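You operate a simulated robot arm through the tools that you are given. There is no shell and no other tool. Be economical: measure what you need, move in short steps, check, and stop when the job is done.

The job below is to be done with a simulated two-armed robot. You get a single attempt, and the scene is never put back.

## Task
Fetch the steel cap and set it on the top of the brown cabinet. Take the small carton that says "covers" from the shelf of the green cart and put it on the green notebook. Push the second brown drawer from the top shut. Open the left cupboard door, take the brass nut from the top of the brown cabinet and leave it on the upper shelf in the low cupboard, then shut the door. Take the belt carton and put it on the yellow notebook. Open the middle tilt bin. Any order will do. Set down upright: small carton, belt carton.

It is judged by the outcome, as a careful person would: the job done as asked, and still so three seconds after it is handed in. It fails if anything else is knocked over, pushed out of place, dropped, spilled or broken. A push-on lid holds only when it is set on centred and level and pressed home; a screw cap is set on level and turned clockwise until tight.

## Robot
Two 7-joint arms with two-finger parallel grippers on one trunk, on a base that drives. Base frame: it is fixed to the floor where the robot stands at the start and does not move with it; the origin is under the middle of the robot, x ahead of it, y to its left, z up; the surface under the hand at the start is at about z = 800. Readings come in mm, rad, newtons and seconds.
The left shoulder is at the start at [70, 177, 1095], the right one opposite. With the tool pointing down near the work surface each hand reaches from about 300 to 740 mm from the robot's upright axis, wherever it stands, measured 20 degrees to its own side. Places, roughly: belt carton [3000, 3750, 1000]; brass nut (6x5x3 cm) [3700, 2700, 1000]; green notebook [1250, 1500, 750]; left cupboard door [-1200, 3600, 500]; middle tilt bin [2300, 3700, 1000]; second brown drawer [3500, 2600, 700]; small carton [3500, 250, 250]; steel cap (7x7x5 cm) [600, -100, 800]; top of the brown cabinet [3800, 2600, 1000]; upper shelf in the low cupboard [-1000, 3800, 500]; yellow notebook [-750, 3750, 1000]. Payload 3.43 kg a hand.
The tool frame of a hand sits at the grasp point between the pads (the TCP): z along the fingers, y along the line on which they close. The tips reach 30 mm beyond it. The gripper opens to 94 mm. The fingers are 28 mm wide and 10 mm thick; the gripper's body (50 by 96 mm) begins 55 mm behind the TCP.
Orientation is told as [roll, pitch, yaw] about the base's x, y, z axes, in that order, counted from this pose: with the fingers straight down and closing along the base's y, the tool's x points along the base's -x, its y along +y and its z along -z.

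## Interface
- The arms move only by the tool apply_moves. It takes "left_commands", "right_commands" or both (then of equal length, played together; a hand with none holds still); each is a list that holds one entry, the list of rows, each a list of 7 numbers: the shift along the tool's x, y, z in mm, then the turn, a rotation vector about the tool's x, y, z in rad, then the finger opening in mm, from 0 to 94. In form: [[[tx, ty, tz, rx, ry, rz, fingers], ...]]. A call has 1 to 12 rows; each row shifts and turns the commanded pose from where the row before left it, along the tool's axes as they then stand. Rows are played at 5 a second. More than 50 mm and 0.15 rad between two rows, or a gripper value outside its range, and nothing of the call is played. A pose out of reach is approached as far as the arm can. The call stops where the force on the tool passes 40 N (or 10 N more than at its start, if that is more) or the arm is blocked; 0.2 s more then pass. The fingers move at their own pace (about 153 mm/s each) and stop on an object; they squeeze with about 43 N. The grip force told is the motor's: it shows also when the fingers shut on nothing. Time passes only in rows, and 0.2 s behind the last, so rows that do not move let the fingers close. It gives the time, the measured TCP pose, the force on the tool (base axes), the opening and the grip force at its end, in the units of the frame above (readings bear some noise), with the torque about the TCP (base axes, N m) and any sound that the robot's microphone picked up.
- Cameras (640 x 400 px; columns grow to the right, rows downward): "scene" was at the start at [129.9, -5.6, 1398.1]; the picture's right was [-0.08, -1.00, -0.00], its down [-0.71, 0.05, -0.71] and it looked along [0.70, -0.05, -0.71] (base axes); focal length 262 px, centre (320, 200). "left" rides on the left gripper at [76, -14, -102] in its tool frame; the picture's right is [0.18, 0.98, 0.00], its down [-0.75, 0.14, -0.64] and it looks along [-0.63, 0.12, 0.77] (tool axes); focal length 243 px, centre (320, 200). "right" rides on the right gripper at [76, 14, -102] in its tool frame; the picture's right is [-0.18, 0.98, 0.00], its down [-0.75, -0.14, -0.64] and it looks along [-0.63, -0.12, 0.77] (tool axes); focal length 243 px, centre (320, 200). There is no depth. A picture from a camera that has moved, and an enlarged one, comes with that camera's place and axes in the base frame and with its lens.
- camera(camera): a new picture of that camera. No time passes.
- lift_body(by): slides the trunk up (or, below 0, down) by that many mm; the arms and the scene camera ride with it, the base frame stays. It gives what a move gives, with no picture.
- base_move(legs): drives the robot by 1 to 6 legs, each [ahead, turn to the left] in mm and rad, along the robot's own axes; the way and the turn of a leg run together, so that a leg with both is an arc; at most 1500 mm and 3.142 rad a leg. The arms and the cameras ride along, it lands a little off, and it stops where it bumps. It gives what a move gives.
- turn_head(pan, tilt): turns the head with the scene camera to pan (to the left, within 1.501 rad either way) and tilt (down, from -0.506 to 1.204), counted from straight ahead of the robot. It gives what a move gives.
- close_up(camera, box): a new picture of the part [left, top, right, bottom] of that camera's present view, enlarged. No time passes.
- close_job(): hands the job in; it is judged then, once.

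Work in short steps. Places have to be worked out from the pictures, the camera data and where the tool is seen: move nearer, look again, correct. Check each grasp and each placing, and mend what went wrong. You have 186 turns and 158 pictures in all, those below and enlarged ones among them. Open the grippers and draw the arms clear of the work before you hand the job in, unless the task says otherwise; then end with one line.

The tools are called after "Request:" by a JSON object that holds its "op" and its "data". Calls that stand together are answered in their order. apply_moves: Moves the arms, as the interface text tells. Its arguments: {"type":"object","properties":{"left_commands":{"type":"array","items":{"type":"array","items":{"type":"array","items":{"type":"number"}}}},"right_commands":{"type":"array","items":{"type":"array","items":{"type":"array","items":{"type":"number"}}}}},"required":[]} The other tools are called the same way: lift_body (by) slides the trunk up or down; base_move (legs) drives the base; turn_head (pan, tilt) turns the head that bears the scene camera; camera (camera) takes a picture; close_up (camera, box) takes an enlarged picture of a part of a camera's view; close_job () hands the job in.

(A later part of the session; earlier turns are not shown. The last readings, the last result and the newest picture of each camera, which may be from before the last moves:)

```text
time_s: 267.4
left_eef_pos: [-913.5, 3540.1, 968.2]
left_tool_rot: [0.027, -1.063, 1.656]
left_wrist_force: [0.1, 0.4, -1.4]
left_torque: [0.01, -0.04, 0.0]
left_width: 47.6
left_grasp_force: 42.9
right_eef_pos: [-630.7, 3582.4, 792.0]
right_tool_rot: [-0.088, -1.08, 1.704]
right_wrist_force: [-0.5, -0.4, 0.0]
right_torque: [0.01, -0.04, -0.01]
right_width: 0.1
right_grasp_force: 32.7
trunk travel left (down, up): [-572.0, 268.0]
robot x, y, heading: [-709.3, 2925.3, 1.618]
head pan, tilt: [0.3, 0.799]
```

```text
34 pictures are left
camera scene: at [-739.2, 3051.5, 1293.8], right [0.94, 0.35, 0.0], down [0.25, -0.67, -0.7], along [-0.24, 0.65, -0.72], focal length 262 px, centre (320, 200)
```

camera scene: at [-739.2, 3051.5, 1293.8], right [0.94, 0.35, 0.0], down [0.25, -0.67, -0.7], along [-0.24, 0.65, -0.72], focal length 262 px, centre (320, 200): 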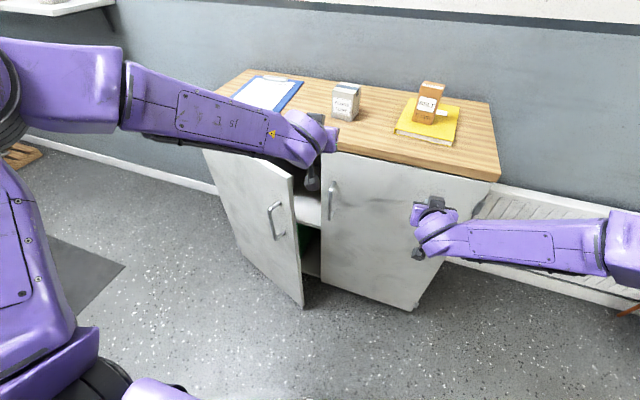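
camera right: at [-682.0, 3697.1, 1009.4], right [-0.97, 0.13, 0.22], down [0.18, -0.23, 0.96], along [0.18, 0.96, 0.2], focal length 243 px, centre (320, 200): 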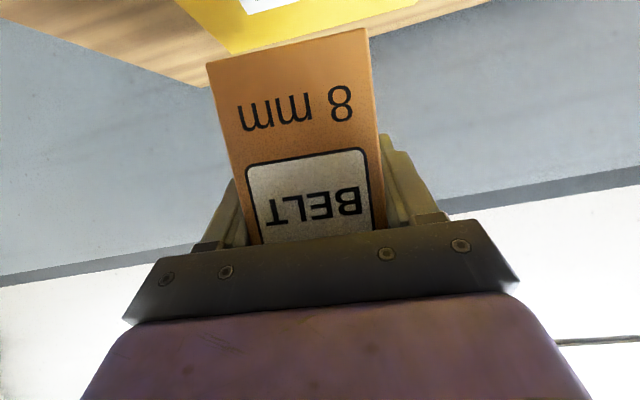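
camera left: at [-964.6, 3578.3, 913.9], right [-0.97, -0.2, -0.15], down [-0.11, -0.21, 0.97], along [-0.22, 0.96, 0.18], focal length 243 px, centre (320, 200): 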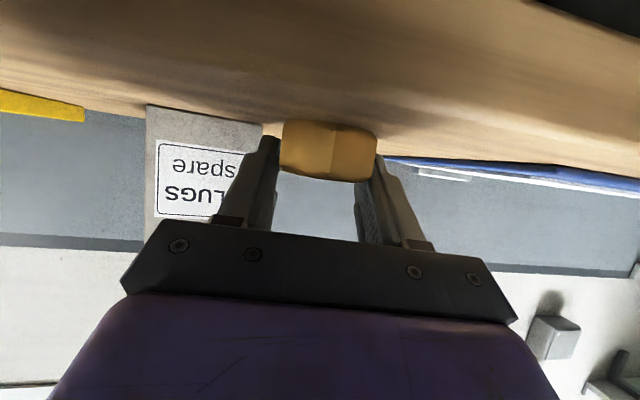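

Slightly close to the right door, so I back 25 mm, then turn left to push the left door from inside.

Request:
{"op": "base_move", "data": {"legs": [[-25, 0], [0, 0.62]]}}

Request:
{"op": "camera", "data": {"camera": "scene"}}

```text
time_s: 269.8
left_eef_pos: [-1215.6, 3299.8, 968.5]
left_tool_rot: [0.026, -1.063, 2.234]
left_wrist_force: [0.1, -0.9, -1.2]
left_torque: [0.01, -0.02, -0.01]
left_width: 47.5
left_grasp_force: 43.2
right_eef_pos: [-998.7, 3488.3, 791.0]
right_tool_rot: [-0.092, -1.076, 2.287]
right_wrist_force: [4.7, -2.7, 0.3]
right_torque: [0.16, 0.24, 0.2]
right_width: 0.0
right_grasp_force: 33.3
trunk travel left (down, up): [-572.0, 268.0]
robot x, y, heading: [-708.7, 2896.6, 2.198]
head pan, tilt: [0.3, 0.799]
stopped in leg 2: the force on the tool passed its limit at 106 N (the readings are from after the stop); the commanded pose is now the measured one
```

```text
33 pictures are left
camera scene: at [-801.0, 2986.1, 1294.0], right [0.6, 0.8, 0.0], down [0.57, -0.43, -0.7], along [-0.56, 0.42, -0.72], focal length 262 px, centre (320, 200)
```

scene: 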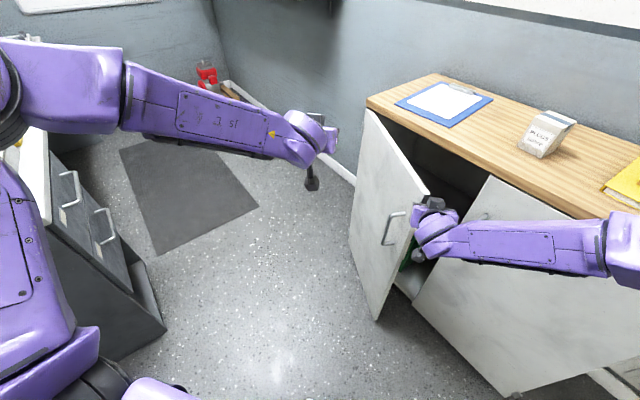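

The right hand is inside the door's edge. I continue turning left to swing it wider.

Request:
{"op": "base_move", "data": {"legs": [[0, 0.25]]}}

Request:
{"op": "base_move", "data": {"legs": [[0, 0.25]]}}

Request:
{"op": "camera", "data": {"camera": "scene"}}

```text
time_s: 270.6
left_eef_pos: [-1217.0, 3292.0, 969.5]
left_tool_rot: [0.03, -1.065, 2.242]
left_wrist_force: [0.0, 0.3, -0.9]
left_torque: [0.02, 0.0, 0.02]
left_width: 47.4
left_grasp_force: 43.2
right_eef_pos: [-1000.9, 3483.1, 791.9]
right_tool_rot: [-0.094, -1.075, 2.298]
right_wrist_force: [16.1, -8.6, 6.4]
right_torque: [0.07, 0.74, 0.72]
right_width: 0.0
right_grasp_force: 33.0
trunk travel left (down, up): [-572.0, 268.0]
robot x, y, heading: [-705.2, 2900.2, 2.208]
head pan, tilt: [0.3, 0.799]
stopped in leg 1: the force on the tool passed its limit at 52 N (the readings are from after the stop); the commanded pose is now the measured one
```

```text
time_s: 271.3
left_eef_pos: [-1219.6, 3287.0, 969.2]
left_tool_rot: [0.032, -1.063, 2.247]
left_wrist_force: [0.2, -0.6, -1.3]
left_torque: [-0.01, -0.02, 0.01]
left_width: 47.6
left_grasp_force: 43.1
right_eef_pos: [-1004.3, 3478.9, 791.9]
right_tool_rot: [-0.095, -1.071, 2.307]
right_wrist_force: [18.9, -9.4, 8.7]
right_torque: [0.12, 0.81, 0.9]
right_width: 0.0
right_grasp_force: 33.1
trunk travel left (down, up): [-572.0, 268.0]
robot x, y, heading: [-701.6, 2898.3, 2.208]
head pan, tilt: [0.3, 0.799]
stopped in leg 1: the force on the tool passed its limit at 54 N (the readings are from after the stop); the commanded pose is now the measured one
```

```text
32 pictures are left
camera scene: at [-797.2, 2982.5, 1294.5], right [0.59, 0.81, 0.0], down [0.58, -0.42, -0.7], along [-0.56, 0.41, -0.71], focal length 262 px, centre (320, 200)
```

scene: 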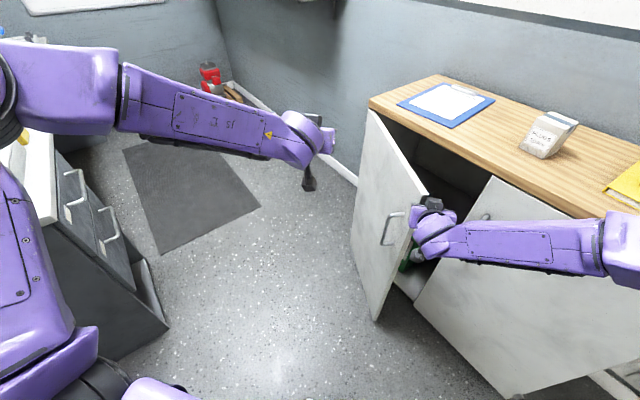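

The hand is jammed on the door's end face. I shift it right and deeper so it bears on the inner face, then turn again.

Request:
{"op": "apply_moves", "data": {"right_commands": [[[0, -35, 0, 0, 0, 0, 0], [-12, -25, 22, 0, 0, 0, 0], [-12, 0, 22, 0, 0, 0, 0], [0, 0, 0, 0, 0, 0, 0]]]}}

Request:
{"op": "base_move", "data": {"legs": [[0, 0.3]]}}

Request:
{"op": "camera", "data": {"camera": "scene"}}

```text
time_s: 272.1
left_eef_pos: [-1216.0, 3288.9, 967.5]
left_tool_rot: [0.033, -1.063, 2.241]
left_wrist_force: [-0.2, -0.5, -1.2]
left_torque: [0.0, 0.01, -0.01]
left_width: 47.5
left_grasp_force: 42.9
right_eef_pos: [-972.3, 3552.9, 792.7]
right_tool_rot: [-0.105, -1.07, 2.294]
right_wrist_force: [27.5, -7.6, 10.7]
right_torque: [0.0, 1.2, 1.21]
right_width: 0.1
right_grasp_force: 33.0
trunk travel left (down, up): [-572.0, 268.0]
robot x, y, heading: [-706.3, 2896.8, 2.2]
head pan, tilt: [0.3, 0.799]
stopped in row 3 (right hand): the force on the tool passed its limit at 74 N (the readings are from after the stop); the commanded pose is now the measured one
```

```text
time_s: 272.7
left_eef_pos: [-1217.8, 3287.8, 968.0]
left_tool_rot: [0.034, -1.063, 2.245]
left_wrist_force: [0.0, -0.2, -1.2]
left_torque: [0.03, 0.03, 0.0]
left_width: 47.5
left_grasp_force: 42.5
right_eef_pos: [-971.9, 3554.7, 793.3]
right_tool_rot: [-0.107, -1.071, 2.297]
right_wrist_force: [23.0, -7.5, 11.6]
right_torque: [-0.05, 0.99, 1.03]
right_width: 0.0
right_grasp_force: 33.0
trunk travel left (down, up): [-572.0, 268.0]
robot x, y, heading: [-704.7, 2894.8, 2.201]
head pan, tilt: [0.3, 0.799]
stopped in leg 1: the force on the tool passed its limit at 56 N (the readings are from after the stop); the commanded pose is now the measured one
```

```text
31 pictures are left
camera scene: at [-795.1, 2983.1, 1294.6], right [0.6, 0.8, 0.0], down [0.57, -0.43, -0.7], along [-0.56, 0.42, -0.71], focal length 262 px, centre (320, 200)
```

scene: 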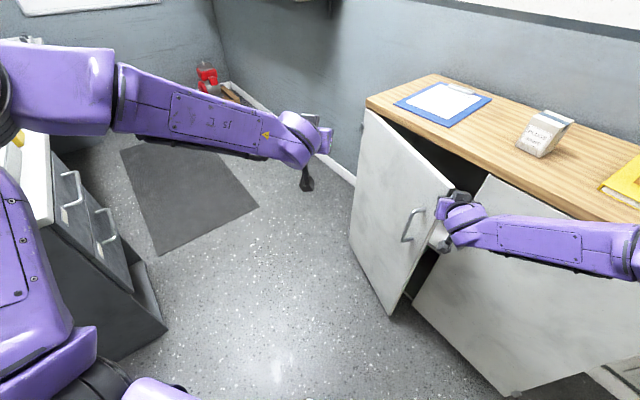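

Still end-face contact. I'll use a slimmer hook: turn the right hand vertical (closed fingers down) and drop it just behind the door's inner face near the free edge.

Request:
{"op": "apply_moves", "data": {"right_commands": [[[0, -40, 0, 0, 0, 0, 0], [0, 0, 0, 0, 0.134, 0, 0], [0, 0, 0, 0, 0.134, 0, 0], [0, 0, 0, 0, 0.134, 0, 0], [0, 0, 0, 0, 0.134, 0, 0], [0, 0, 0, 0, 0.134, 0, 0], [0, 0, 0, 0, 0.134, 0, 0], [0, 0, 0, 0, 0.134, 0, 0], [0, 0, 0, 0, 0.134, 0, 0], [0, 0, -40, 0, 0, 0, 0], [0, 0, -15, 0, 0, 0, 0]]]}}

Request:
{"op": "camera", "data": {"camera": "right"}}

```text
time_s: 273.8
left_eef_pos: [-1217.3, 3290.1, 966.6]
left_tool_rot: [0.033, -1.061, 2.243]
left_wrist_force: [-0.1, -0.5, -1.7]
left_torque: [-0.01, 0.0, -0.02]
left_width: 47.5
left_grasp_force: 43.3
right_eef_pos: [-931.6, 3580.1, 788.2]
right_tool_rot: [-0.086, -0.66, 2.246]
right_wrist_force: [23.8, -4.8, 3.6]
right_torque: [0.15, 1.37, 1.13]
right_width: 0.0
right_grasp_force: 32.9
trunk travel left (down, up): [-572.0, 268.0]
robot x, y, heading: [-702.2, 2894.6, 2.197]
head pan, tilt: [0.3, 0.799]
stopped in row 5 (right hand): the force on the tool passed its limit at 47 N (the readings are from after the stop); the commanded pose is now the measured one
```

```text
30 pictures are left
camera right: at [-872.7, 3468.4, 821.6], right [-0.89, -0.46, 0.05], down [-0.06, 0.21, 0.98], along [-0.46, 0.86, -0.21], focal length 243 px, centre (320, 200)
```

right: 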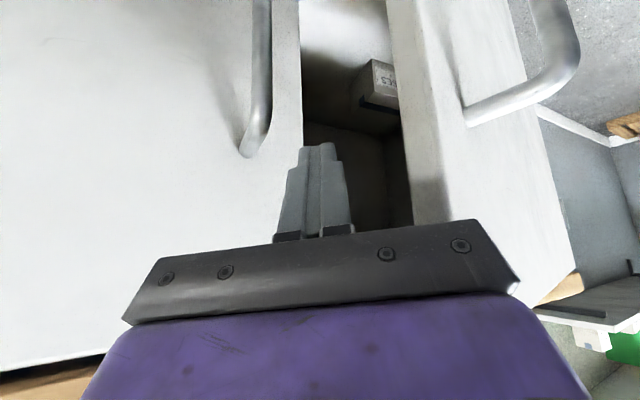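

The fingers point into the gap, but the gripper body bears on the left door's edge. I ease right, raise above the door top, finish going vertical, then hook.

Request:
{"op": "apply_moves", "data": {"right_commands": [[[6, -25, -8, 0, 0, 0, 0], [-26, 0, -34, 0, 0, 0, 0], [-26, 0, -34, 0, 0, 0, 0], [0, 0, 0, 0, 0.132, 0, 0], [0, 0, 0, 0, 0.132, 0, 0], [0, 0, 0, 0, 0.132, 0, 0], [0, 0, 0, 0, 0.132, 0, 0], [0, 0, 0, 0, 0.132, 0, 0], [0, 0, 0, 0, 0, 0, 0]]]}}

Request:
{"op": "camera", "data": {"camera": "right"}}

```text
time_s: 275.8
left_eef_pos: [-1219.7, 3290.6, 966.1]
left_tool_rot: [0.03, -1.06, 2.245]
left_wrist_force: [0.7, 0.0, -0.9]
left_torque: [0.0, -0.01, 0.0]
left_width: 47.7
left_grasp_force: 43.1
right_eef_pos: [-914.6, 3581.7, 877.6]
right_tool_rot: [-0.065, -0.001, 2.201]
right_wrist_force: [1.2, -0.6, -0.2]
right_torque: [0.01, 0.0, 0.03]
right_width: 0.0
right_grasp_force: 33.3
trunk travel left (down, up): [-572.0, 268.0]
robot x, y, heading: [-699.9, 2894.4, 2.201]
head pan, tilt: [0.3, 0.799]
```

```text
29 pictures are left
camera right: at [-885.7, 3506.4, 978.5], right [-0.9, -0.43, -0.06], down [-0.36, 0.67, 0.65], along [-0.24, 0.61, -0.76], focal length 243 px, centre (320, 200)
```

right: 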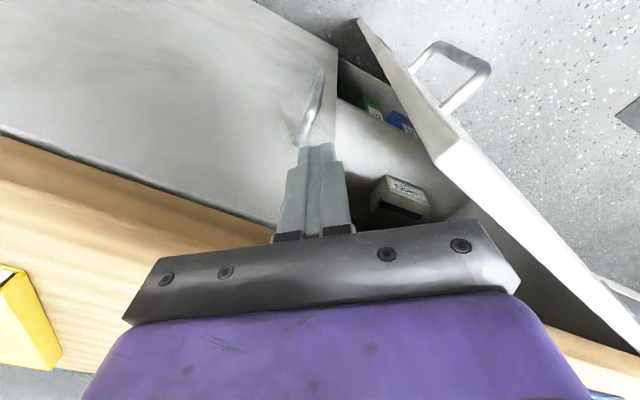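

Clear view: the door edge is at ≈(-961, 3541). I lower the fingers and slide them behind the door, then pull with base arcs.

Request:
{"op": "apply_moves", "data": {"right_commands": [[[0, 0, 22, 0, 0, 0, 0], [-28, 32, 0, 0, 0, 0, 0], [-28, 32, 0, 0, 0, 0, 0], [0, 0, 0, 0, 0, 0, 0]]]}}

Request:
{"op": "base_move", "data": {"legs": [[-105, 0.15], [-60, 0.2]]}}

Request:
{"op": "camera", "data": {"camera": "scene"}}

```text
time_s: 276.8
left_eef_pos: [-1219.9, 3291.3, 966.2]
left_tool_rot: [0.032, -1.059, 2.245]
left_wrist_force: [-0.1, -0.1, -2.1]
left_torque: [-0.02, 0.02, 0.0]
left_width: 47.4
left_grasp_force: 42.8
right_eef_pos: [-952.5, 3569.7, 845.6]
right_tool_rot: [-0.064, 0.002, 2.198]
right_wrist_force: [-1.6, 0.1, -0.4]
right_torque: [-0.02, -0.04, 0.02]
right_width: 0.1
right_grasp_force: 32.8
right hand out of reach, approached as far as the arm can: row 2, 3
trunk travel left (down, up): [-572.0, 268.0]
robot x, y, heading: [-704.1, 2892.8, 2.197]
head pan, tilt: [0.3, 0.799]
```

```text
time_s: 278.7
left_eef_pos: [-1209.7, 2969.4, 965.8]
left_tool_rot: [0.029, -1.06, 2.596]
left_wrist_force: [-0.4, -0.2, -1.8]
left_torque: [0.01, 0.03, 0.0]
left_width: 47.4
left_grasp_force: 43.4
right_eef_pos: [-1053.4, 3322.8, 848.3]
right_tool_rot: [-0.067, -0.003, 2.548]
right_wrist_force: [-1.6, 0.6, 0.2]
right_torque: [0.02, 0.01, -0.01]
right_width: 0.0
right_grasp_force: 33.2
trunk travel left (down, up): [-572.0, 268.0]
robot x, y, heading: [-589.1, 2776.1, 2.548]
head pan, tilt: [0.3, 0.799]
```

```text
28 pictures are left
camera scene: at [-709.1, 2827.7, 1294.1], right [0.29, 0.96, 0.0], down [0.69, -0.21, -0.7], along [-0.67, 0.2, -0.72], focal length 262 px, centre (320, 200)
```

scene: 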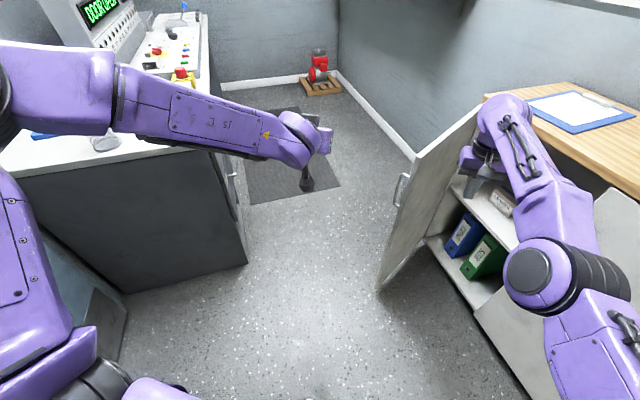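

The door is swinging wide. One more arc pushes it to ~80°.

Request:
{"op": "base_move", "data": {"legs": [[130, 0.2]]}}

Request:
{"op": "camera", "data": {"camera": "scene"}}

```text
time_s: 280.0
left_eef_pos: [-1349.2, 2904.0, 965.9]
left_tool_rot: [0.031, -1.059, 2.797]
left_wrist_force: [-0.3, 0.4, -1.4]
left_torque: [0.0, 0.02, 0.03]
left_width: 47.4
left_grasp_force: 42.9
right_eef_pos: [-1266.1, 3282.5, 846.9]
right_tool_rot: [-0.064, -0.001, 2.746]
right_wrist_force: [-0.5, 0.6, -0.6]
right_torque: [0.0, 0.01, 0.0]
right_width: 0.1
right_grasp_force: 33.5
trunk travel left (down, up): [-572.0, 268.0]
robot x, y, heading: [-699.3, 2837.6, 2.751]
head pan, tilt: [0.3, 0.799]
```

```text
27 pictures are left
camera scene: at [-830.4, 2865.0, 1294.0], right [0.09, 1.0, 0.0], down [0.71, -0.07, -0.7], along [-0.69, 0.07, -0.72], focal length 262 px, centre (320, 200)
```

scene: 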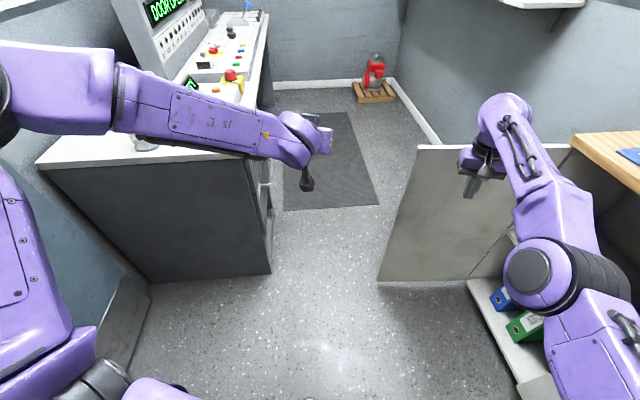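

Door is ~90° open. I turn back right (nut hand stays above door height) and stage the left hand in front of the opening.

Request:
{"op": "base_move", "data": {"legs": [[0, -1.15], [105, 0], [0, 0.35]]}}

Request:
{"op": "apply_moves", "data": {"left_commands": [[[-12, -42, 22, 0, 0, 0, 0], [-12, -42, 22, 0, 0, 0, 0], [-12, -42, 22, 0, 0, 0, 0], [0, 0, 0, 0, 0, 0, 0]]]}}

Request:
{"op": "camera", "data": {"camera": "scene"}}

```text
time_s: 284.0
left_eef_pos: [-906.3, 3533.7, 964.1]
left_tool_rot: [0.033, -1.057, 1.64]
left_wrist_force: [0.6, 0.6, -0.9]
left_torque: [-0.06, 0.0, -0.02]
left_width: 47.3
left_grasp_force: 43.3
right_eef_pos: [-526.5, 3607.2, 845.9]
right_tool_rot: [-0.074, 0.02, 1.608]
right_wrist_force: [-1.1, -5.1, 0.5]
right_torque: [0.26, -0.04, 0.02]
right_width: 0.0
right_grasp_force: 32.6
trunk travel left (down, up): [-572.0, 268.0]
robot x, y, heading: [-705.6, 2916.7, 1.597]
head pan, tilt: [0.3, 0.799]
stopped in leg 2: the force on the tool passed its limit at 224 N (the readings are from after the stop); the commanded pose is now the measured one
```

```text
time_s: 285.0
left_eef_pos: [-786.1, 3621.8, 961.1]
left_tool_rot: [0.031, -1.056, 1.638]
left_wrist_force: [0.1, -0.1, -2.0]
left_torque: [0.01, 0.0, 0.03]
left_width: 47.3
left_grasp_force: 43.1
right_eef_pos: [-523.9, 3607.3, 843.9]
right_tool_rot: [-0.075, 0.02, 1.605]
right_wrist_force: [1.9, -4.0, 2.6]
right_torque: [0.22, 0.1, -0.02]
right_width: 0.0
right_grasp_force: 33.0
trunk travel left (down, up): [-572.0, 268.0]
robot x, y, heading: [-702.6, 2919.8, 1.589]
head pan, tilt: [0.3, 0.799]
```

```text
26 pictures are left
camera scene: at [-732.0, 3043.5, 1294.1], right [0.95, 0.32, 0.0], down [0.23, -0.68, -0.7], along [-0.22, 0.66, -0.72], focal length 262 px, centre (320, 200)
```

scene: 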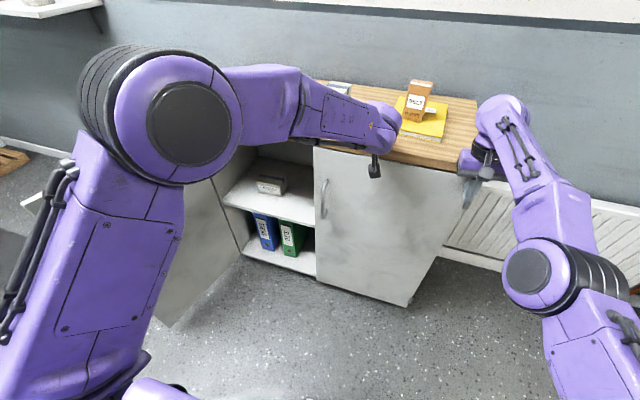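

The right hand bumped the cupboard corner; I retract it, then turn left to stage the nut hand in front of the opening.

Request:
{"op": "apply_moves", "data": {"right_commands": [[[45, 0, 0, 0, 0, 0, 0], [45, 0, 0, 0, 0, 0, 0], [45, 0, 0, 0, 0, 0, 0], [45, 0, 0, 0, 0, 0, 0], [45, 0, 0, 0, 0, 0, 0], [0, 0, -40, 0, 0, 0, 0]]]}}

Request:
{"op": "base_move", "data": {"legs": [[0, 0.4]]}}

Request:
{"op": "lift_body", "data": {"by": -345}}

Request:
{"op": "turn_head", "data": {"pan": 0.1, "tilt": 0.5}}

Request:
{"op": "camera", "data": {"camera": "scene"}}

Request:
{"op": "camera", "data": {"camera": "left"}}

```text
time_s: 286.4
left_eef_pos: [-786.9, 3622.6, 961.4]
left_tool_rot: [0.032, -1.057, 1.642]
left_wrist_force: [-0.8, -0.7, -1.1]
left_torque: [-0.02, 0.0, -0.03]
left_width: 47.8
left_grasp_force: 43.2
right_eef_pos: [-527.8, 3604.1, 886.9]
right_tool_rot: [-0.074, 0.022, 1.609]
right_wrist_force: [-0.4, -0.6, -0.4]
right_torque: [0.01, 0.01, 0.0]
right_width: 0.1
right_grasp_force: 33.6
right hand out of reach, approached as far as the arm can: row 1, 2, 3, 4, 5, 6
trunk travel left (down, up): [-572.0, 268.0]
robot x, y, heading: [-704.4, 2919.6, 1.592]
head pan, tilt: [0.3, 0.799]
```

```text
time_s: 287.4
left_eef_pos: [-856.0, 3610.7, 960.3]
left_tool_rot: [0.029, -1.057, 1.74]
left_wrist_force: [0.2, 0.8, -1.4]
left_torque: [0.03, 0.03, -0.01]
left_width: 47.4
left_grasp_force: 43.3
right_eef_pos: [-590.7, 3617.5, 884.8]
right_tool_rot: [-0.086, 0.03, 1.703]
right_wrist_force: [2.3, -4.4, 0.7]
right_torque: [0.09, 0.0, -0.09]
right_width: 0.3
right_grasp_force: 32.6
trunk travel left (down, up): [-572.0, 268.0]
robot x, y, heading: [-706.9, 2920.7, 1.685]
head pan, tilt: [0.3, 0.799]
stopped in leg 1: the force on the tool passed its limit at 69 N (the readings are from after the stop); the commanded pose is now the measured one
```

```text
time_s: 288.3
left_eef_pos: [-855.3, 3610.7, 926.5]
left_tool_rot: [0.025, -1.083, 1.75]
left_wrist_force: [-0.5, 2.2, 7.5]
left_torque: [0.23, -0.05, 0.03]
left_width: 47.3
left_grasp_force: 43.0
right_eef_pos: [-592.3, 3616.3, 849.1]
right_tool_rot: [-0.077, -0.001, 1.695]
right_wrist_force: [1.1, -14.0, 10.7]
right_torque: [0.63, 0.5, 0.18]
right_width: 0.0
right_grasp_force: 33.1
trunk travel left (down, up): [-524.0, 316.0]
robot x, y, heading: [-703.6, 2914.8, 1.684]
head pan, tilt: [0.3, 0.799]
stopped: the force on the tool passed its limit at 55 N (the readings are from after the stop); the commanded pose is now the measured one
```

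```text
time_s: 289.1
left_eef_pos: [-856.1, 3609.8, 926.4]
left_tool_rot: [0.021, -1.079, 1.751]
left_wrist_force: [0.7, 4.0, 11.1]
left_torque: [0.4, -0.21, 0.0]
left_width: 47.6
left_grasp_force: 43.0
right_eef_pos: [-593.3, 3616.7, 849.3]
right_tool_rot: [-0.077, 0.0, 1.696]
right_wrist_force: [0.5, -11.6, 14.5]
right_torque: [0.6, 0.95, 0.15]
right_width: 0.0
right_grasp_force: 33.1
trunk travel left (down, up): [-524.0, 316.0]
robot x, y, heading: [-703.2, 2915.4, 1.691]
head pan, tilt: [0.099, 0.499]
```

```text
25 pictures are left
camera scene: at [-730.4, 3050.6, 1272.7], right [0.98, 0.22, 0.0], down [0.1, -0.46, -0.88], along [-0.19, 0.86, -0.47], focal length 262 px, centre (320, 200)
```

scene: 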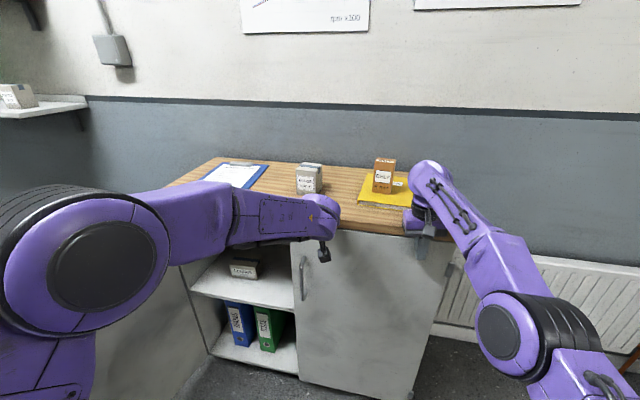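

```text
24 pictures are left
camera left: at [-818.2, 3488.8, 907.9], right [-0.95, -0.28, -0.15], down [-0.09, -0.23, 0.97], along [-0.31, 0.93, 0.2], focal length 243 px, centre (320, 200)
```

left: 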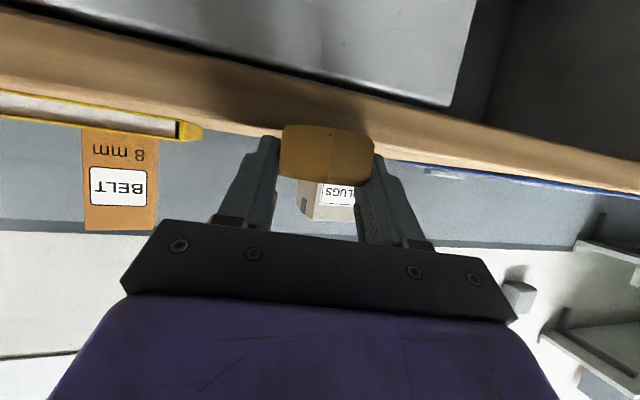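

Both hands pressed the cupboard edge. I raise the trunk, back away into free space, and fold the right arm aside.

Request:
{"op": "lift_body", "data": {"by": 110}}

Request:
{"op": "base_move", "data": {"legs": [[-260, 0]]}}

Request:
{"op": "apply_moves", "data": {"right_commands": [[[20, -40, -10, 0.04, 0, 0, 0], [20, -40, -10, 0.04, 0, 0, 0], [30, -35, -10, 0, 0, 0, 0], [30, -35, -10, 0, 0, 0, 0], [35, -30, -10, 0, 0, 0, 0], [35, -30, -10, 0, 0, 0, 0], [40, -20, -10, 0, 0, 0, 0], [40, -20, 0, 0, 0, 0, 0]]]}}

Request:
{"op": "camera", "data": {"camera": "scene"}}

```text
time_s: 289.6
left_eef_pos: [-855.3, 3610.2, 932.0]
left_tool_rot: [0.027, -1.07, 1.744]
left_wrist_force: [-0.6, -0.7, -1.5]
left_torque: [-0.02, -0.01, 0.04]
left_width: 47.4
left_grasp_force: 42.9
right_eef_pos: [-591.5, 3616.5, 849.3]
right_tool_rot: [-0.08, 0.025, 1.696]
right_wrist_force: [1.7, -8.8, 2.1]
right_torque: [0.51, 0.03, -0.08]
right_width: 0.0
right_grasp_force: 33.2
trunk travel left (down, up): [-537.0, 303.0]
robot x, y, heading: [-704.7, 2918.8, 1.68]
head pan, tilt: [0.099, 0.499]
stopped: the force on the tool passed its limit at 55 N (the readings are from after the stop); the commanded pose is now the measured one
```

```text
time_s: 291.5
left_eef_pos: [-825.2, 3357.6, 931.5]
left_tool_rot: [0.026, -1.067, 1.743]
left_wrist_force: [-0.3, 0.4, 0.1]
left_torque: [0.01, 0.0, -0.02]
left_width: 47.5
left_grasp_force: 42.6
right_eef_pos: [-561.3, 3361.7, 849.6]
right_tool_rot: [-0.079, 0.027, 1.698]
right_wrist_force: [-0.1, -0.1, -0.3]
right_torque: [0.0, -0.02, -0.02]
right_width: 0.0
right_grasp_force: 33.0
trunk travel left (down, up): [-537.0, 303.0]
robot x, y, heading: [-669.2, 2665.8, 1.693]
head pan, tilt: [0.099, 0.499]
```

```text
time_s: 293.3
left_eef_pos: [-825.9, 3355.8, 932.5]
left_tool_rot: [0.025, -1.067, 1.745]
left_wrist_force: [-0.8, -0.1, -1.3]
left_torque: [-0.02, -0.04, 0.01]
left_width: 47.6
left_grasp_force: 43.0
right_eef_pos: [-296.0, 3147.2, 959.5]
right_tool_rot: [-0.159, 0.024, 1.697]
right_wrist_force: [0.1, -0.3, -0.2]
right_torque: [0.02, 0.01, 0.01]
right_width: 0.0
right_grasp_force: 33.0
trunk travel left (down, up): [-537.0, 303.0]
robot x, y, heading: [-675.8, 2658.2, 1.692]
head pan, tilt: [0.099, 0.499]
```

```text
23 pictures are left
camera scene: at [-701.3, 2799.4, 1284.6], right [0.98, 0.21, 0.0], down [0.1, -0.47, -0.88], along [-0.19, 0.86, -0.48], focal length 262 px, centre (320, 200)
```

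scene: 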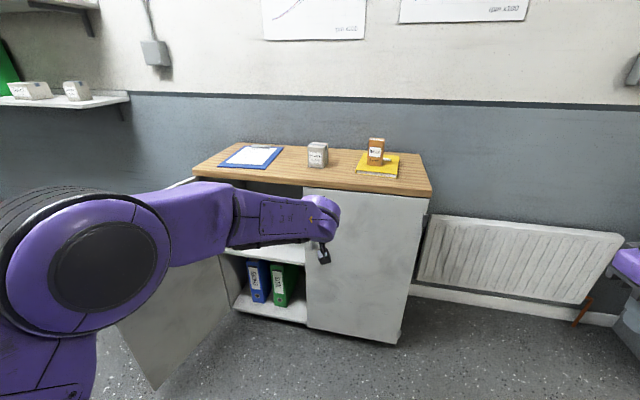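

Arms are clear now. I lower the trunk (nut hand to z≈590), then manoeuvre so the left hand heads straight into the opening.

Request:
{"op": "lift_body", "data": {"by": -342}}

Request:
{"op": "base_move", "data": {"legs": [[0, -0.24], [150, 0], [0, 0.5]]}}

Request:
{"op": "turn_head", "data": {"pan": 0.1, "tilt": 0.45}}

Request:
{"op": "camera", "data": {"camera": "scene"}}

Request:
{"op": "camera", "data": {"camera": "left"}}

```text
time_s: 296.6
left_eef_pos: [-824.1, 3356.3, 590.0]
left_tool_rot: [0.027, -1.068, 1.743]
left_wrist_force: [0.0, 0.4, -2.0]
left_torque: [0.02, -0.02, -0.03]
left_width: 47.2
left_grasp_force: 42.9
right_eef_pos: [-295.8, 3148.6, 616.8]
right_tool_rot: [-0.16, 0.027, 1.7]
right_wrist_force: [0.6, 0.2, 0.0]
right_torque: [0.04, 0.01, -0.01]
right_width: 0.0
right_grasp_force: 32.8
trunk travel left (down, up): [-195.0, 645.0]
robot x, y, heading: [-674.8, 2656.8, 1.69]
head pan, tilt: [0.099, 0.499]
```

```text
time_s: 300.2
left_eef_pos: [-984.3, 3441.1, 589.6]
left_tool_rot: [0.026, -1.069, 2.005]
left_wrist_force: [-1.1, 0.4, -1.8]
left_torque: [-0.05, -0.01, -0.03]
left_width: 47.4
left_grasp_force: 43.0
right_eef_pos: [-417.7, 3375.7, 616.1]
right_tool_rot: [-0.158, 0.028, 1.96]
right_wrist_force: [0.5, 0.5, -0.1]
right_torque: [0.05, 0.02, -0.03]
right_width: 0.0
right_grasp_force: 33.1
trunk travel left (down, up): [-195.0, 645.0]
robot x, y, heading: [-653.9, 2809.4, 1.946]
head pan, tilt: [0.099, 0.499]
```

```text
time_s: 300.9
left_eef_pos: [-982.7, 3440.5, 588.7]
left_tool_rot: [0.029, -1.067, 2.005]
left_wrist_force: [0.3, 0.1, -1.1]
left_torque: [0.0, 0.02, -0.04]
left_width: 47.5
left_grasp_force: 42.9
right_eef_pos: [-416.6, 3376.3, 616.7]
right_tool_rot: [-0.158, 0.028, 1.959]
right_wrist_force: [-0.6, 0.5, -0.8]
right_torque: [-0.01, 0.03, -0.02]
right_width: 0.0
right_grasp_force: 33.3
trunk travel left (down, up): [-195.0, 645.0]
robot x, y, heading: [-658.3, 2808.9, 1.951]
head pan, tilt: [0.099, 0.45]
```

```text
22 pictures are left
camera scene: at [-718.0, 2937.3, 946.9], right [0.89, 0.46, 0.0], down [0.2, -0.39, -0.9], along [-0.41, 0.8, -0.44], focal length 262 px, centre (320, 200)
```

scene: 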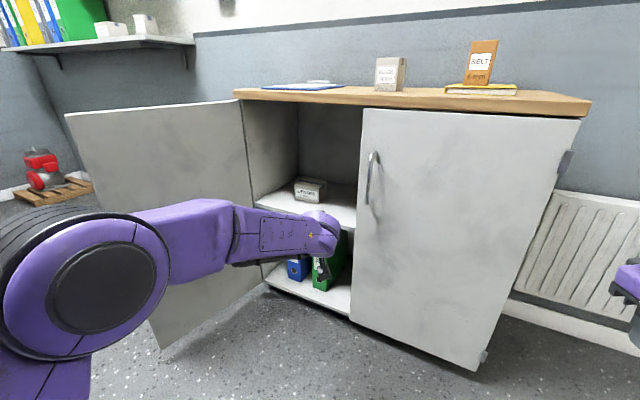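

```text
21 pictures are left
camera left: at [-914.6, 3334.0, 572.1], right [-0.84, -0.52, -0.15], down [-0.03, -0.24, 0.97], along [-0.54, 0.82, 0.18], focal length 243 px, centre (320, 200)
```

left: 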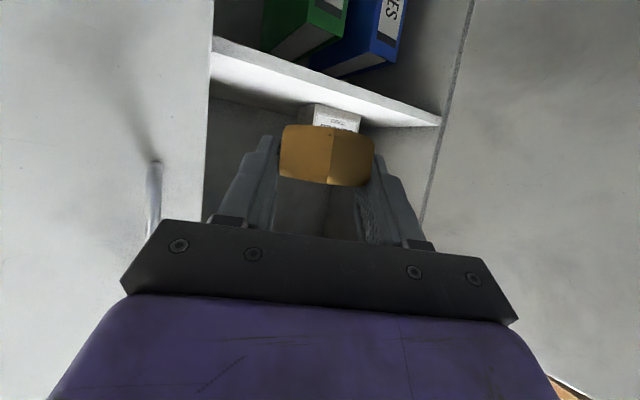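

The path into the opening is clear. I drive 235 mm forward so the nut is over the upper shelf.

Request:
{"op": "base_move", "data": {"legs": [[240, 0]]}}

Request:
{"op": "lift_body", "data": {"by": -40}}

Request:
{"op": "camera", "data": {"camera": "left"}}

```text
time_s: 302.7
left_eef_pos: [-1066.7, 3656.6, 589.6]
left_tool_rot: [0.025, -1.066, 2.004]
left_wrist_force: [-0.2, -0.1, -2.3]
left_torque: [0.01, 0.03, -0.01]
left_width: 47.7
left_grasp_force: 43.5
right_eef_pos: [-500.0, 3588.8, 616.3]
right_tool_rot: [-0.159, 0.037, 1.96]
right_wrist_force: [0.0, -0.7, 0.7]
right_torque: [0.12, -0.01, 0.03]
right_width: 0.1
right_grasp_force: 32.7
trunk travel left (down, up): [-195.0, 645.0]
robot x, y, heading: [-739.2, 3020.8, 1.952]
head pan, tilt: [0.099, 0.45]
stopped in leg 1: the force on the tool passed its limit at 68 N (the readings are from after the stop); the commanded pose is now the measured one
```

```text
time_s: 303.5
left_eef_pos: [-1067.8, 3656.1, 548.7]
left_tool_rot: [0.029, -1.066, 2.003]
left_wrist_force: [1.3, 0.6, -0.9]
left_torque: [0.0, -0.02, 0.01]
left_width: 47.4
left_grasp_force: 42.8
right_eef_pos: [-500.3, 3588.3, 575.2]
right_tool_rot: [-0.159, 0.037, 1.96]
right_wrist_force: [0.3, -3.0, -1.6]
right_torque: [0.1, -0.02, 0.02]
right_width: 0.1
right_grasp_force: 33.3
trunk travel left (down, up): [-155.0, 685.0]
robot x, y, heading: [-740.7, 3022.2, 1.945]
head pan, tilt: [0.099, 0.45]
```

```text
20 pictures are left
camera left: at [-999.5, 3549.2, 531.7], right [-0.84, -0.51, -0.15], down [-0.03, -0.23, 0.97], along [-0.53, 0.82, 0.18], focal length 243 px, centre (320, 200)
```

left: 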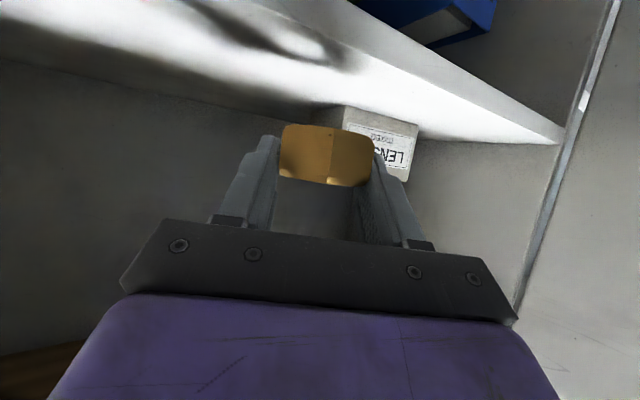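

The right hand touched the radiator, stopping the drive early. I extend the left arm 40 mm further in, then lower.

Request:
{"op": "apply_moves", "data": {"left_commands": [[[-9, -3, 17, 0, 0, 0, 0], [-9, -3, 17, 0, 0, 0, 0], [-5, 0, 9, 0, 0, 0, 0], [0, 0, 0, 0, 0, 0, 0]]]}}

Request:
{"op": "lift_body", "data": {"by": -10}}

Request:
{"op": "lift_body", "data": {"by": -8}}

```text
time_s: 304.5
left_eef_pos: [-1082.2, 3704.1, 548.3]
left_tool_rot: [0.028, -1.067, 2.003]
left_wrist_force: [0.0, 0.1, -1.2]
left_torque: [0.02, 0.02, 0.01]
left_width: 47.5
left_grasp_force: 42.6
right_eef_pos: [-499.6, 3589.1, 575.3]
right_tool_rot: [-0.16, 0.037, 1.96]
right_wrist_force: [0.0, -1.3, 0.1]
right_torque: [0.13, 0.01, 0.02]
right_width: 0.3
right_grasp_force: 32.9
trunk travel left (down, up): [-155.0, 685.0]
robot x, y, heading: [-743.8, 3022.8, 1.943]
head pan, tilt: [0.099, 0.45]
```

```text
time_s: 305.1
left_eef_pos: [-1083.8, 3703.1, 539.1]
left_tool_rot: [0.027, -1.065, 2.004]
left_wrist_force: [0.4, 0.1, -0.3]
left_torque: [0.0, -0.04, 0.01]
left_width: 47.4
left_grasp_force: 43.6
right_eef_pos: [-498.6, 3589.2, 565.7]
right_tool_rot: [-0.157, 0.036, 1.961]
right_wrist_force: [0.1, -1.8, -1.5]
right_torque: [0.08, -0.03, 0.07]
right_width: 0.0
right_grasp_force: 32.8
trunk travel left (down, up): [-145.0, 695.0]
robot x, y, heading: [-739.9, 3022.2, 1.946]
head pan, tilt: [0.099, 0.45]
```

```text
time_s: 305.6
left_eef_pos: [-1082.9, 3702.9, 530.4]
left_tool_rot: [0.026, -1.066, 2.004]
left_wrist_force: [-0.2, -0.2, -0.4]
left_torque: [-0.01, 0.0, -0.03]
left_width: 47.5
left_grasp_force: 43.3
right_eef_pos: [-500.7, 3588.1, 558.5]
right_tool_rot: [-0.159, 0.037, 1.96]
right_wrist_force: [-0.6, -2.7, -1.3]
right_torque: [0.1, -0.08, 0.05]
right_width: 0.1
right_grasp_force: 32.8
trunk travel left (down, up): [-137.0, 703.0]
robot x, y, heading: [-741.7, 3022.8, 1.948]
head pan, tilt: [0.099, 0.45]
```

Request:
{"op": "lift_body", "data": {"by": -8}}

Request:
{"op": "lift_body", "data": {"by": -8}}

Request:
{"op": "lift_body", "data": {"by": -6}}

Request:
{"op": "camera", "data": {"camera": "left"}}

```text
time_s: 306.2
left_eef_pos: [-1083.0, 3702.5, 521.9]
left_tool_rot: [0.028, -1.066, 2.006]
left_wrist_force: [0.3, 0.6, -1.5]
left_torque: [0.01, -0.01, -0.02]
left_width: 47.6
left_grasp_force: 43.0
right_eef_pos: [-499.8, 3588.6, 550.2]
right_tool_rot: [-0.16, 0.037, 1.958]
right_wrist_force: [-0.6, -3.2, -0.6]
right_torque: [0.07, -0.05, 0.07]
right_width: 0.0
right_grasp_force: 33.5
trunk travel left (down, up): [-129.0, 711.0]
robot x, y, heading: [-737.3, 3023.6, 1.941]
head pan, tilt: [0.099, 0.45]
```

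```text
time_s: 306.8
left_eef_pos: [-1081.1, 3703.1, 514.7]
left_tool_rot: [0.027, -1.067, 2.004]
left_wrist_force: [-0.5, 0.0, -1.9]
left_torque: [0.01, 0.01, -0.04]
left_width: 47.5
left_grasp_force: 42.7
right_eef_pos: [-501.3, 3589.6, 540.7]
right_tool_rot: [-0.158, 0.036, 1.96]
right_wrist_force: [-0.6, -2.6, -1.3]
right_torque: [0.11, -0.05, 0.06]
right_width: 0.0
right_grasp_force: 33.1
trunk travel left (down, up): [-121.0, 719.0]
robot x, y, heading: [-738.4, 3021.6, 1.951]
head pan, tilt: [0.099, 0.45]
```

```text
time_s: 307.3
left_eef_pos: [-1083.0, 3702.9, 509.2]
left_tool_rot: [0.028, -1.068, 2.004]
left_wrist_force: [-0.5, 0.5, 1.2]
left_torque: [-0.04, -0.03, -0.03]
left_width: 47.4
left_grasp_force: 43.3
right_eef_pos: [-500.8, 3589.4, 536.0]
right_tool_rot: [-0.16, 0.036, 1.961]
right_wrist_force: [0.8, -1.2, -0.7]
right_torque: [0.03, -0.01, 0.02]
right_width: 0.3
right_grasp_force: 32.8
trunk travel left (down, up): [-115.0, 725.0]
robot x, y, heading: [-739.4, 3020.5, 1.947]
head pan, tilt: [0.099, 0.45]
```

```text
19 pictures are left
camera left: at [-1015.1, 3596.1, 492.0], right [-0.84, -0.51, -0.15], down [-0.03, -0.24, 0.97], along [-0.54, 0.82, 0.18], focal length 243 px, centre (320, 200)
```

left: 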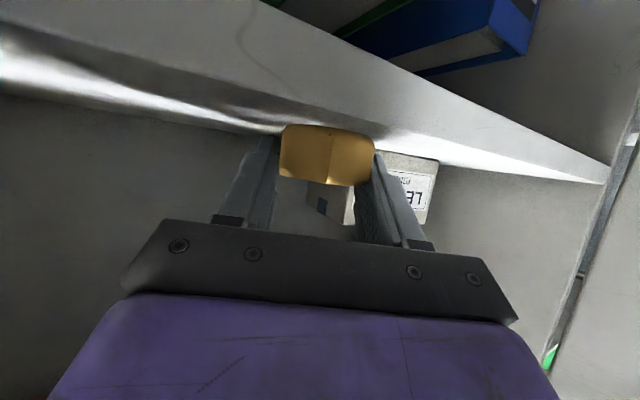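

Request:
{"op": "lift_body", "data": {"by": -4}}

Request:
{"op": "lift_body", "data": {"by": -4}}

```text
time_s: 307.9
left_eef_pos: [-1082.1, 3703.9, 509.1]
left_tool_rot: [0.026, -1.074, 2.005]
left_wrist_force: [-1.0, 4.2, 14.2]
left_torque: [-0.25, -0.14, 0.02]
left_width: 47.4
left_grasp_force: 42.7
right_eef_pos: [-500.3, 3588.6, 534.0]
right_tool_rot: [-0.158, 0.032, 1.959]
right_wrist_force: [-0.2, 0.8, -0.2]
right_torque: [-0.03, 0.03, 0.04]
right_width: 0.1
right_grasp_force: 33.5
trunk travel left (down, up): [-111.0, 729.0]
robot x, y, heading: [-741.3, 3021.2, 1.949]
head pan, tilt: [0.099, 0.45]
```

```text
time_s: 308.4
left_eef_pos: [-1082.0, 3701.7, 507.6]
left_tool_rot: [0.023, -1.075, 2.006]
left_wrist_force: [-1.3, 6.3, 27.3]
left_torque: [-0.26, -0.29, 0.03]
left_width: 47.5
left_grasp_force: 42.8
right_eef_pos: [-500.4, 3587.2, 529.8]
right_tool_rot: [-0.158, 0.032, 1.959]
right_wrist_force: [-0.5, 1.0, 0.9]
right_torque: [0.04, 0.0, -0.02]
right_width: 0.0
right_grasp_force: 33.0
trunk travel left (down, up): [-107.0, 733.0]
robot x, y, heading: [-745.5, 3024.9, 1.944]
head pan, tilt: [0.099, 0.45]
```

Contact with the shelf. I ease up, open, retract the hand, and back the base out.

Request:
{"op": "lift_body", "data": {"by": 4}}

Request:
{"op": "apply_moves", "data": {"left_commands": [[[0, 0, 0, 0, 0, 0, 56], [0, 0, 0, 0, 0, 0, 62], [5, 0, -9, 0, 0, 0, 62], [9, 0, -17, 0, 0, 0, 62], [9, 0, -17, 0, 0, 0, 62], [0, 0, 0, 0, 0, 0, 62]]]}}

Request:
{"op": "base_move", "data": {"legs": [[-270, 0]]}}

Request:
{"op": "camera", "data": {"camera": "scene"}}

```text
time_s: 308.9
left_eef_pos: [-1082.7, 3702.3, 506.7]
left_tool_rot: [0.025, -1.07, 2.005]
left_wrist_force: [-1.7, 5.8, 17.7]
left_torque: [0.56, -0.2, 0.25]
left_width: 47.5
left_grasp_force: 42.8
right_eef_pos: [-500.9, 3587.0, 533.5]
right_tool_rot: [-0.158, 0.033, 1.959]
right_wrist_force: [-0.6, -0.3, -0.1]
right_torque: [0.03, -0.02, 0.02]
right_width: 0.1
right_grasp_force: 32.9
trunk travel left (down, up): [-111.0, 729.0]
robot x, y, heading: [-742.6, 3024.4, 1.947]
head pan, tilt: [0.099, 0.45]
```

```text
time_s: 310.5
left_eef_pos: [-1100.9, 3654.5, 513.0]
left_tool_rot: [-0.114, -1.049, 2.189]
left_wrist_force: [-0.6, 0.8, -0.1]
left_torque: [0.01, -0.01, -0.04]
left_width: 62.1
left_grasp_force: 0.0
right_eef_pos: [-501.4, 3588.4, 532.1]
right_tool_rot: [-0.159, 0.034, 1.962]
right_wrist_force: [0.1, -0.7, 0.4]
right_torque: [0.08, 0.0, 0.0]
right_width: 0.1
right_grasp_force: 33.1
trunk travel left (down, up): [-111.0, 729.0]
robot x, y, heading: [-742.9, 3023.2, 1.952]
head pan, tilt: [0.099, 0.45]
stopped in row 6 (left hand): the arm was blocked; the commanded pose is now the measured one
```

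```text
time_s: 312.4
left_eef_pos: [-998.2, 3401.5, 511.6]
left_tool_rot: [-0.115, -1.047, 2.186]
left_wrist_force: [0.0, 0.0, 0.6]
left_torque: [-0.01, -0.05, 0.04]
left_width: 62.3
left_grasp_force: 0.0
right_eef_pos: [-400.3, 3334.9, 532.3]
right_tool_rot: [-0.158, 0.034, 1.959]
right_wrist_force: [0.4, -0.2, 0.8]
right_torque: [0.02, 0.03, -0.03]
right_width: 0.1
right_grasp_force: 32.9
trunk travel left (down, up): [-111.0, 729.0]
robot x, y, heading: [-640.0, 2769.6, 1.943]
head pan, tilt: [0.099, 0.45]
```

```text
18 pictures are left
camera scene: at [-702.5, 2898.6, 863.0], right [0.89, 0.46, 0.0], down [0.2, -0.39, -0.9], along [-0.41, 0.8, -0.44], focal length 262 px, centre (320, 200)
```

scene: 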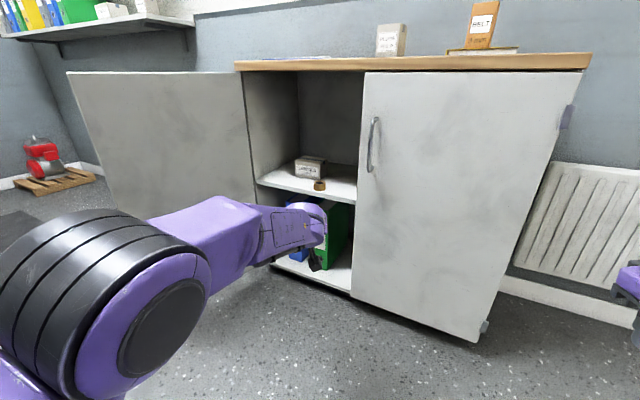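

Nut sits on the upper shelf. Now I close the door: go around its free end with the left hand on the outer side and sweep it shut.

Request:
{"op": "base_move", "data": {"legs": [[0, 0.957], [300, 0], [0, -0.55], [0, -0.35]]}}

Request:
{"op": "camera", "data": {"camera": "scene"}}

```text
time_s: 318.2
left_eef_pos: [-1569.0, 3195.2, 512.7]
left_tool_rot: [-0.087, -1.048, 2.712]
left_wrist_force: [-0.4, 0.2, -0.8]
left_torque: [0.02, -0.01, -0.01]
left_width: 62.1
left_grasp_force: 0.1
right_eef_pos: [-1011.1, 3449.2, 532.3]
right_tool_rot: [-0.157, 0.036, 2.488]
right_wrist_force: [0.0, -0.3, -0.3]
right_torque: [-0.02, -0.02, 0.02]
right_width: 0.2
right_grasp_force: 32.9
trunk travel left (down, up): [-111.0, 729.0]
robot x, y, heading: [-935.7, 2838.7, 2.476]
head pan, tilt: [0.099, 0.45]
stopped in leg 3: the force on the tool passed its limit at 82 N (the readings are from after the stop); the commanded pose is now the measured one
```

```text
17 pictures are left
camera scene: at [-1052.4, 2919.8, 863.0], right [0.54, 0.84, 0.0], down [0.37, -0.23, -0.9], along [-0.76, 0.48, -0.44], focal length 262 px, centre (320, 200)
```

scene: 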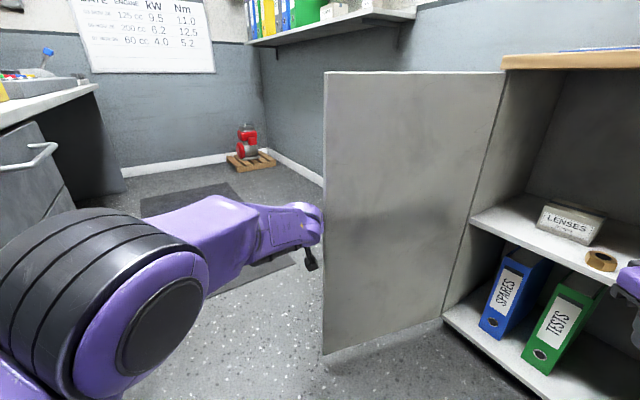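

The left hand has reached the door's outer side. I keep turning right to sweep it closed.

Request:
{"op": "base_move", "data": {"legs": [[0, -0.35]]}}

Request:
{"op": "base_move", "data": {"legs": [[0, -0.35]]}}

Request:
{"op": "camera", "data": {"camera": "scene"}}

```text
time_s: 319.0
left_eef_pos: [-1571.2, 3195.8, 513.1]
left_tool_rot: [-0.067, -1.051, 2.701]
left_wrist_force: [-0.5, -2.4, 0.7]
left_torque: [0.12, -0.05, -0.14]
left_width: 62.1
left_grasp_force: 0.1
right_eef_pos: [-1003.4, 3449.7, 532.4]
right_tool_rot: [-0.157, 0.035, 2.474]
right_wrist_force: [-0.3, -0.4, 0.3]
right_torque: [0.01, -0.02, 0.0]
right_width: 0.0
right_grasp_force: 33.0
trunk travel left (down, up): [-111.0, 729.0]
robot x, y, heading: [-935.6, 2837.3, 2.474]
head pan, tilt: [0.099, 0.45]
stopped in leg 1: the robot was blocked; the commanded pose is now the measured one
```

```text
time_s: 319.7
left_eef_pos: [-1573.0, 3193.8, 514.2]
left_tool_rot: [-0.045, -1.051, 2.686]
left_wrist_force: [-0.7, -5.5, -0.3]
left_torque: [0.16, -0.1, -0.26]
left_width: 62.1
left_grasp_force: 0.0
right_eef_pos: [-995.7, 3449.2, 532.0]
right_tool_rot: [-0.157, 0.037, 2.464]
right_wrist_force: [0.4, 0.6, 0.8]
right_torque: [0.04, 0.0, 0.02]
right_width: 0.0
right_grasp_force: 33.0
trunk travel left (down, up): [-111.0, 729.0]
robot x, y, heading: [-935.8, 2838.1, 2.458]
head pan, tilt: [0.099, 0.45]
stopped in leg 1: the force on the tool passed its limit at 58 N (the readings are from after the stop); the commanded pose is now the measured one
```

```text
16 pictures are left
camera scene: at [-1050.8, 2920.9, 863.0], right [0.55, 0.84, 0.0], down [0.36, -0.24, -0.9], along [-0.75, 0.49, -0.44], focal length 262 px, centre (320, 200)
```

scene: 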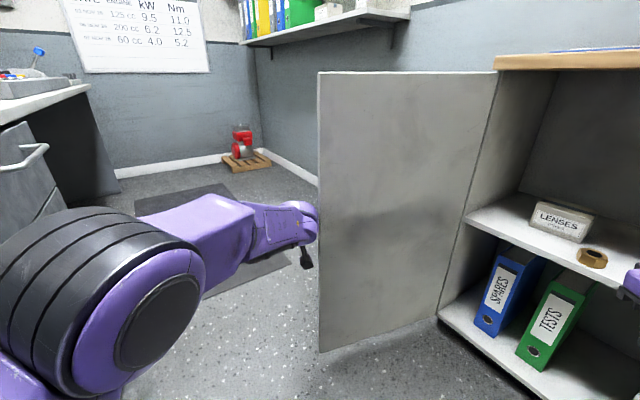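

It jams on the door's end face. I go further round: forward, shift right behind the outer face, then back with right-turn arcs so the hand moves in +x.

Request:
{"op": "base_move", "data": {"legs": [[0, 0.04], [75, 0]]}}

Request:
{"op": "apply_moves", "data": {"left_commands": [[[0, -30, 0, 0, 0, 0, 20], [0, -30, 0, 0, 0, 0, 0], [0, 0, 0, 0, 0, 0, 0]]]}}

Request:
{"op": "base_move", "data": {"legs": [[-130, -0.15]]}}

Request:
{"op": "base_move", "data": {"legs": [[-130, -0.2]]}}

Request:
{"op": "camera", "data": {"camera": "scene"}}

```text
time_s: 321.2
left_eef_pos: [-1647.4, 3215.3, 513.8]
left_tool_rot: [-0.045, -1.05, 2.726]
left_wrist_force: [-0.3, 0.2, -0.4]
left_torque: [-0.01, 0.02, 0.02]
left_width: 62.0
left_grasp_force: 0.1
right_eef_pos: [-1078.8, 3493.5, 531.9]
right_tool_rot: [-0.158, 0.037, 2.502]
right_wrist_force: [0.0, 0.1, -0.7]
right_torque: [-0.02, -0.01, -0.01]
right_width: 0.0
right_grasp_force: 32.5
trunk travel left (down, up): [-111.0, 729.0]
robot x, y, heading: [-993.5, 2887.0, 2.498]
head pan, tilt: [0.099, 0.45]
```

```text
time_s: 321.9
left_eef_pos: [-1651.7, 3237.6, 528.9]
left_tool_rot: [-0.137, -1.042, 2.865]
left_wrist_force: [-1.6, -6.8, 2.8]
left_torque: [-0.23, -0.54, -1.02]
left_width: 0.3
left_grasp_force: 33.0
right_eef_pos: [-1082.4, 3491.7, 531.4]
right_tool_rot: [-0.158, 0.036, 2.509]
right_wrist_force: [0.2, -0.3, 0.4]
right_torque: [0.01, 0.0, 0.0]
right_width: 0.1
right_grasp_force: 32.3
trunk travel left (down, up): [-111.0, 729.0]
robot x, y, heading: [-991.2, 2881.7, 2.506]
head pan, tilt: [0.099, 0.45]
stopped in row 3 (left hand): the force on the tool passed its limit at 45 N (the readings are from after the stop); the commanded pose is now the measured one
```

```text
time_s: 322.7
left_eef_pos: [-1633.8, 3237.3, 528.3]
left_tool_rot: [-0.114, -1.042, 2.831]
left_wrist_force: [0.0, 0.2, 0.1]
left_torque: [-0.01, -0.01, -0.03]
left_width: 0.3
left_grasp_force: 33.3
right_eef_pos: [-1058.1, 3482.4, 532.1]
right_tool_rot: [-0.156, 0.035, 2.489]
right_wrist_force: [0.3, 0.2, -0.2]
right_torque: [-0.02, 0.01, 0.03]
right_width: 0.2
right_grasp_force: 33.2
trunk travel left (down, up): [-111.0, 729.0]
robot x, y, heading: [-982.1, 2875.2, 2.489]
head pan, tilt: [0.099, 0.45]
stopped in leg 1: the robot was blocked; the commanded pose is now the measured one
```

```text
time_s: 323.6
left_eef_pos: [-1617.3, 3238.1, 528.4]
left_tool_rot: [-0.096, -1.045, 2.801]
left_wrist_force: [-0.4, -0.9, 0.1]
left_torque: [0.02, 0.02, -0.03]
left_width: 0.1
left_grasp_force: 32.6
right_eef_pos: [-1031.6, 3475.2, 532.0]
right_tool_rot: [-0.155, 0.038, 2.467]
right_wrist_force: [-0.3, -0.2, -0.1]
right_torque: [0.01, -0.01, 0.02]
right_width: 0.0
right_grasp_force: 32.9
trunk travel left (down, up): [-111.0, 729.0]
robot x, y, heading: [-963.5, 2862.4, 2.475]
head pan, tilt: [0.099, 0.45]
stopped in leg 1: the robot was blocked; the commanded pose is now the measured one
```

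```text
15 pictures are left
camera scene: at [-1086.4, 2945.2, 862.9], right [0.54, 0.84, 0.0], down [0.37, -0.23, -0.9], along [-0.76, 0.48, -0.44], focal length 262 px, centre (320, 200)
```

scene: 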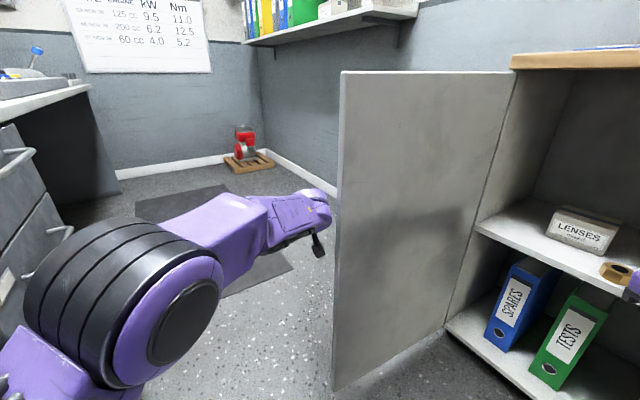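

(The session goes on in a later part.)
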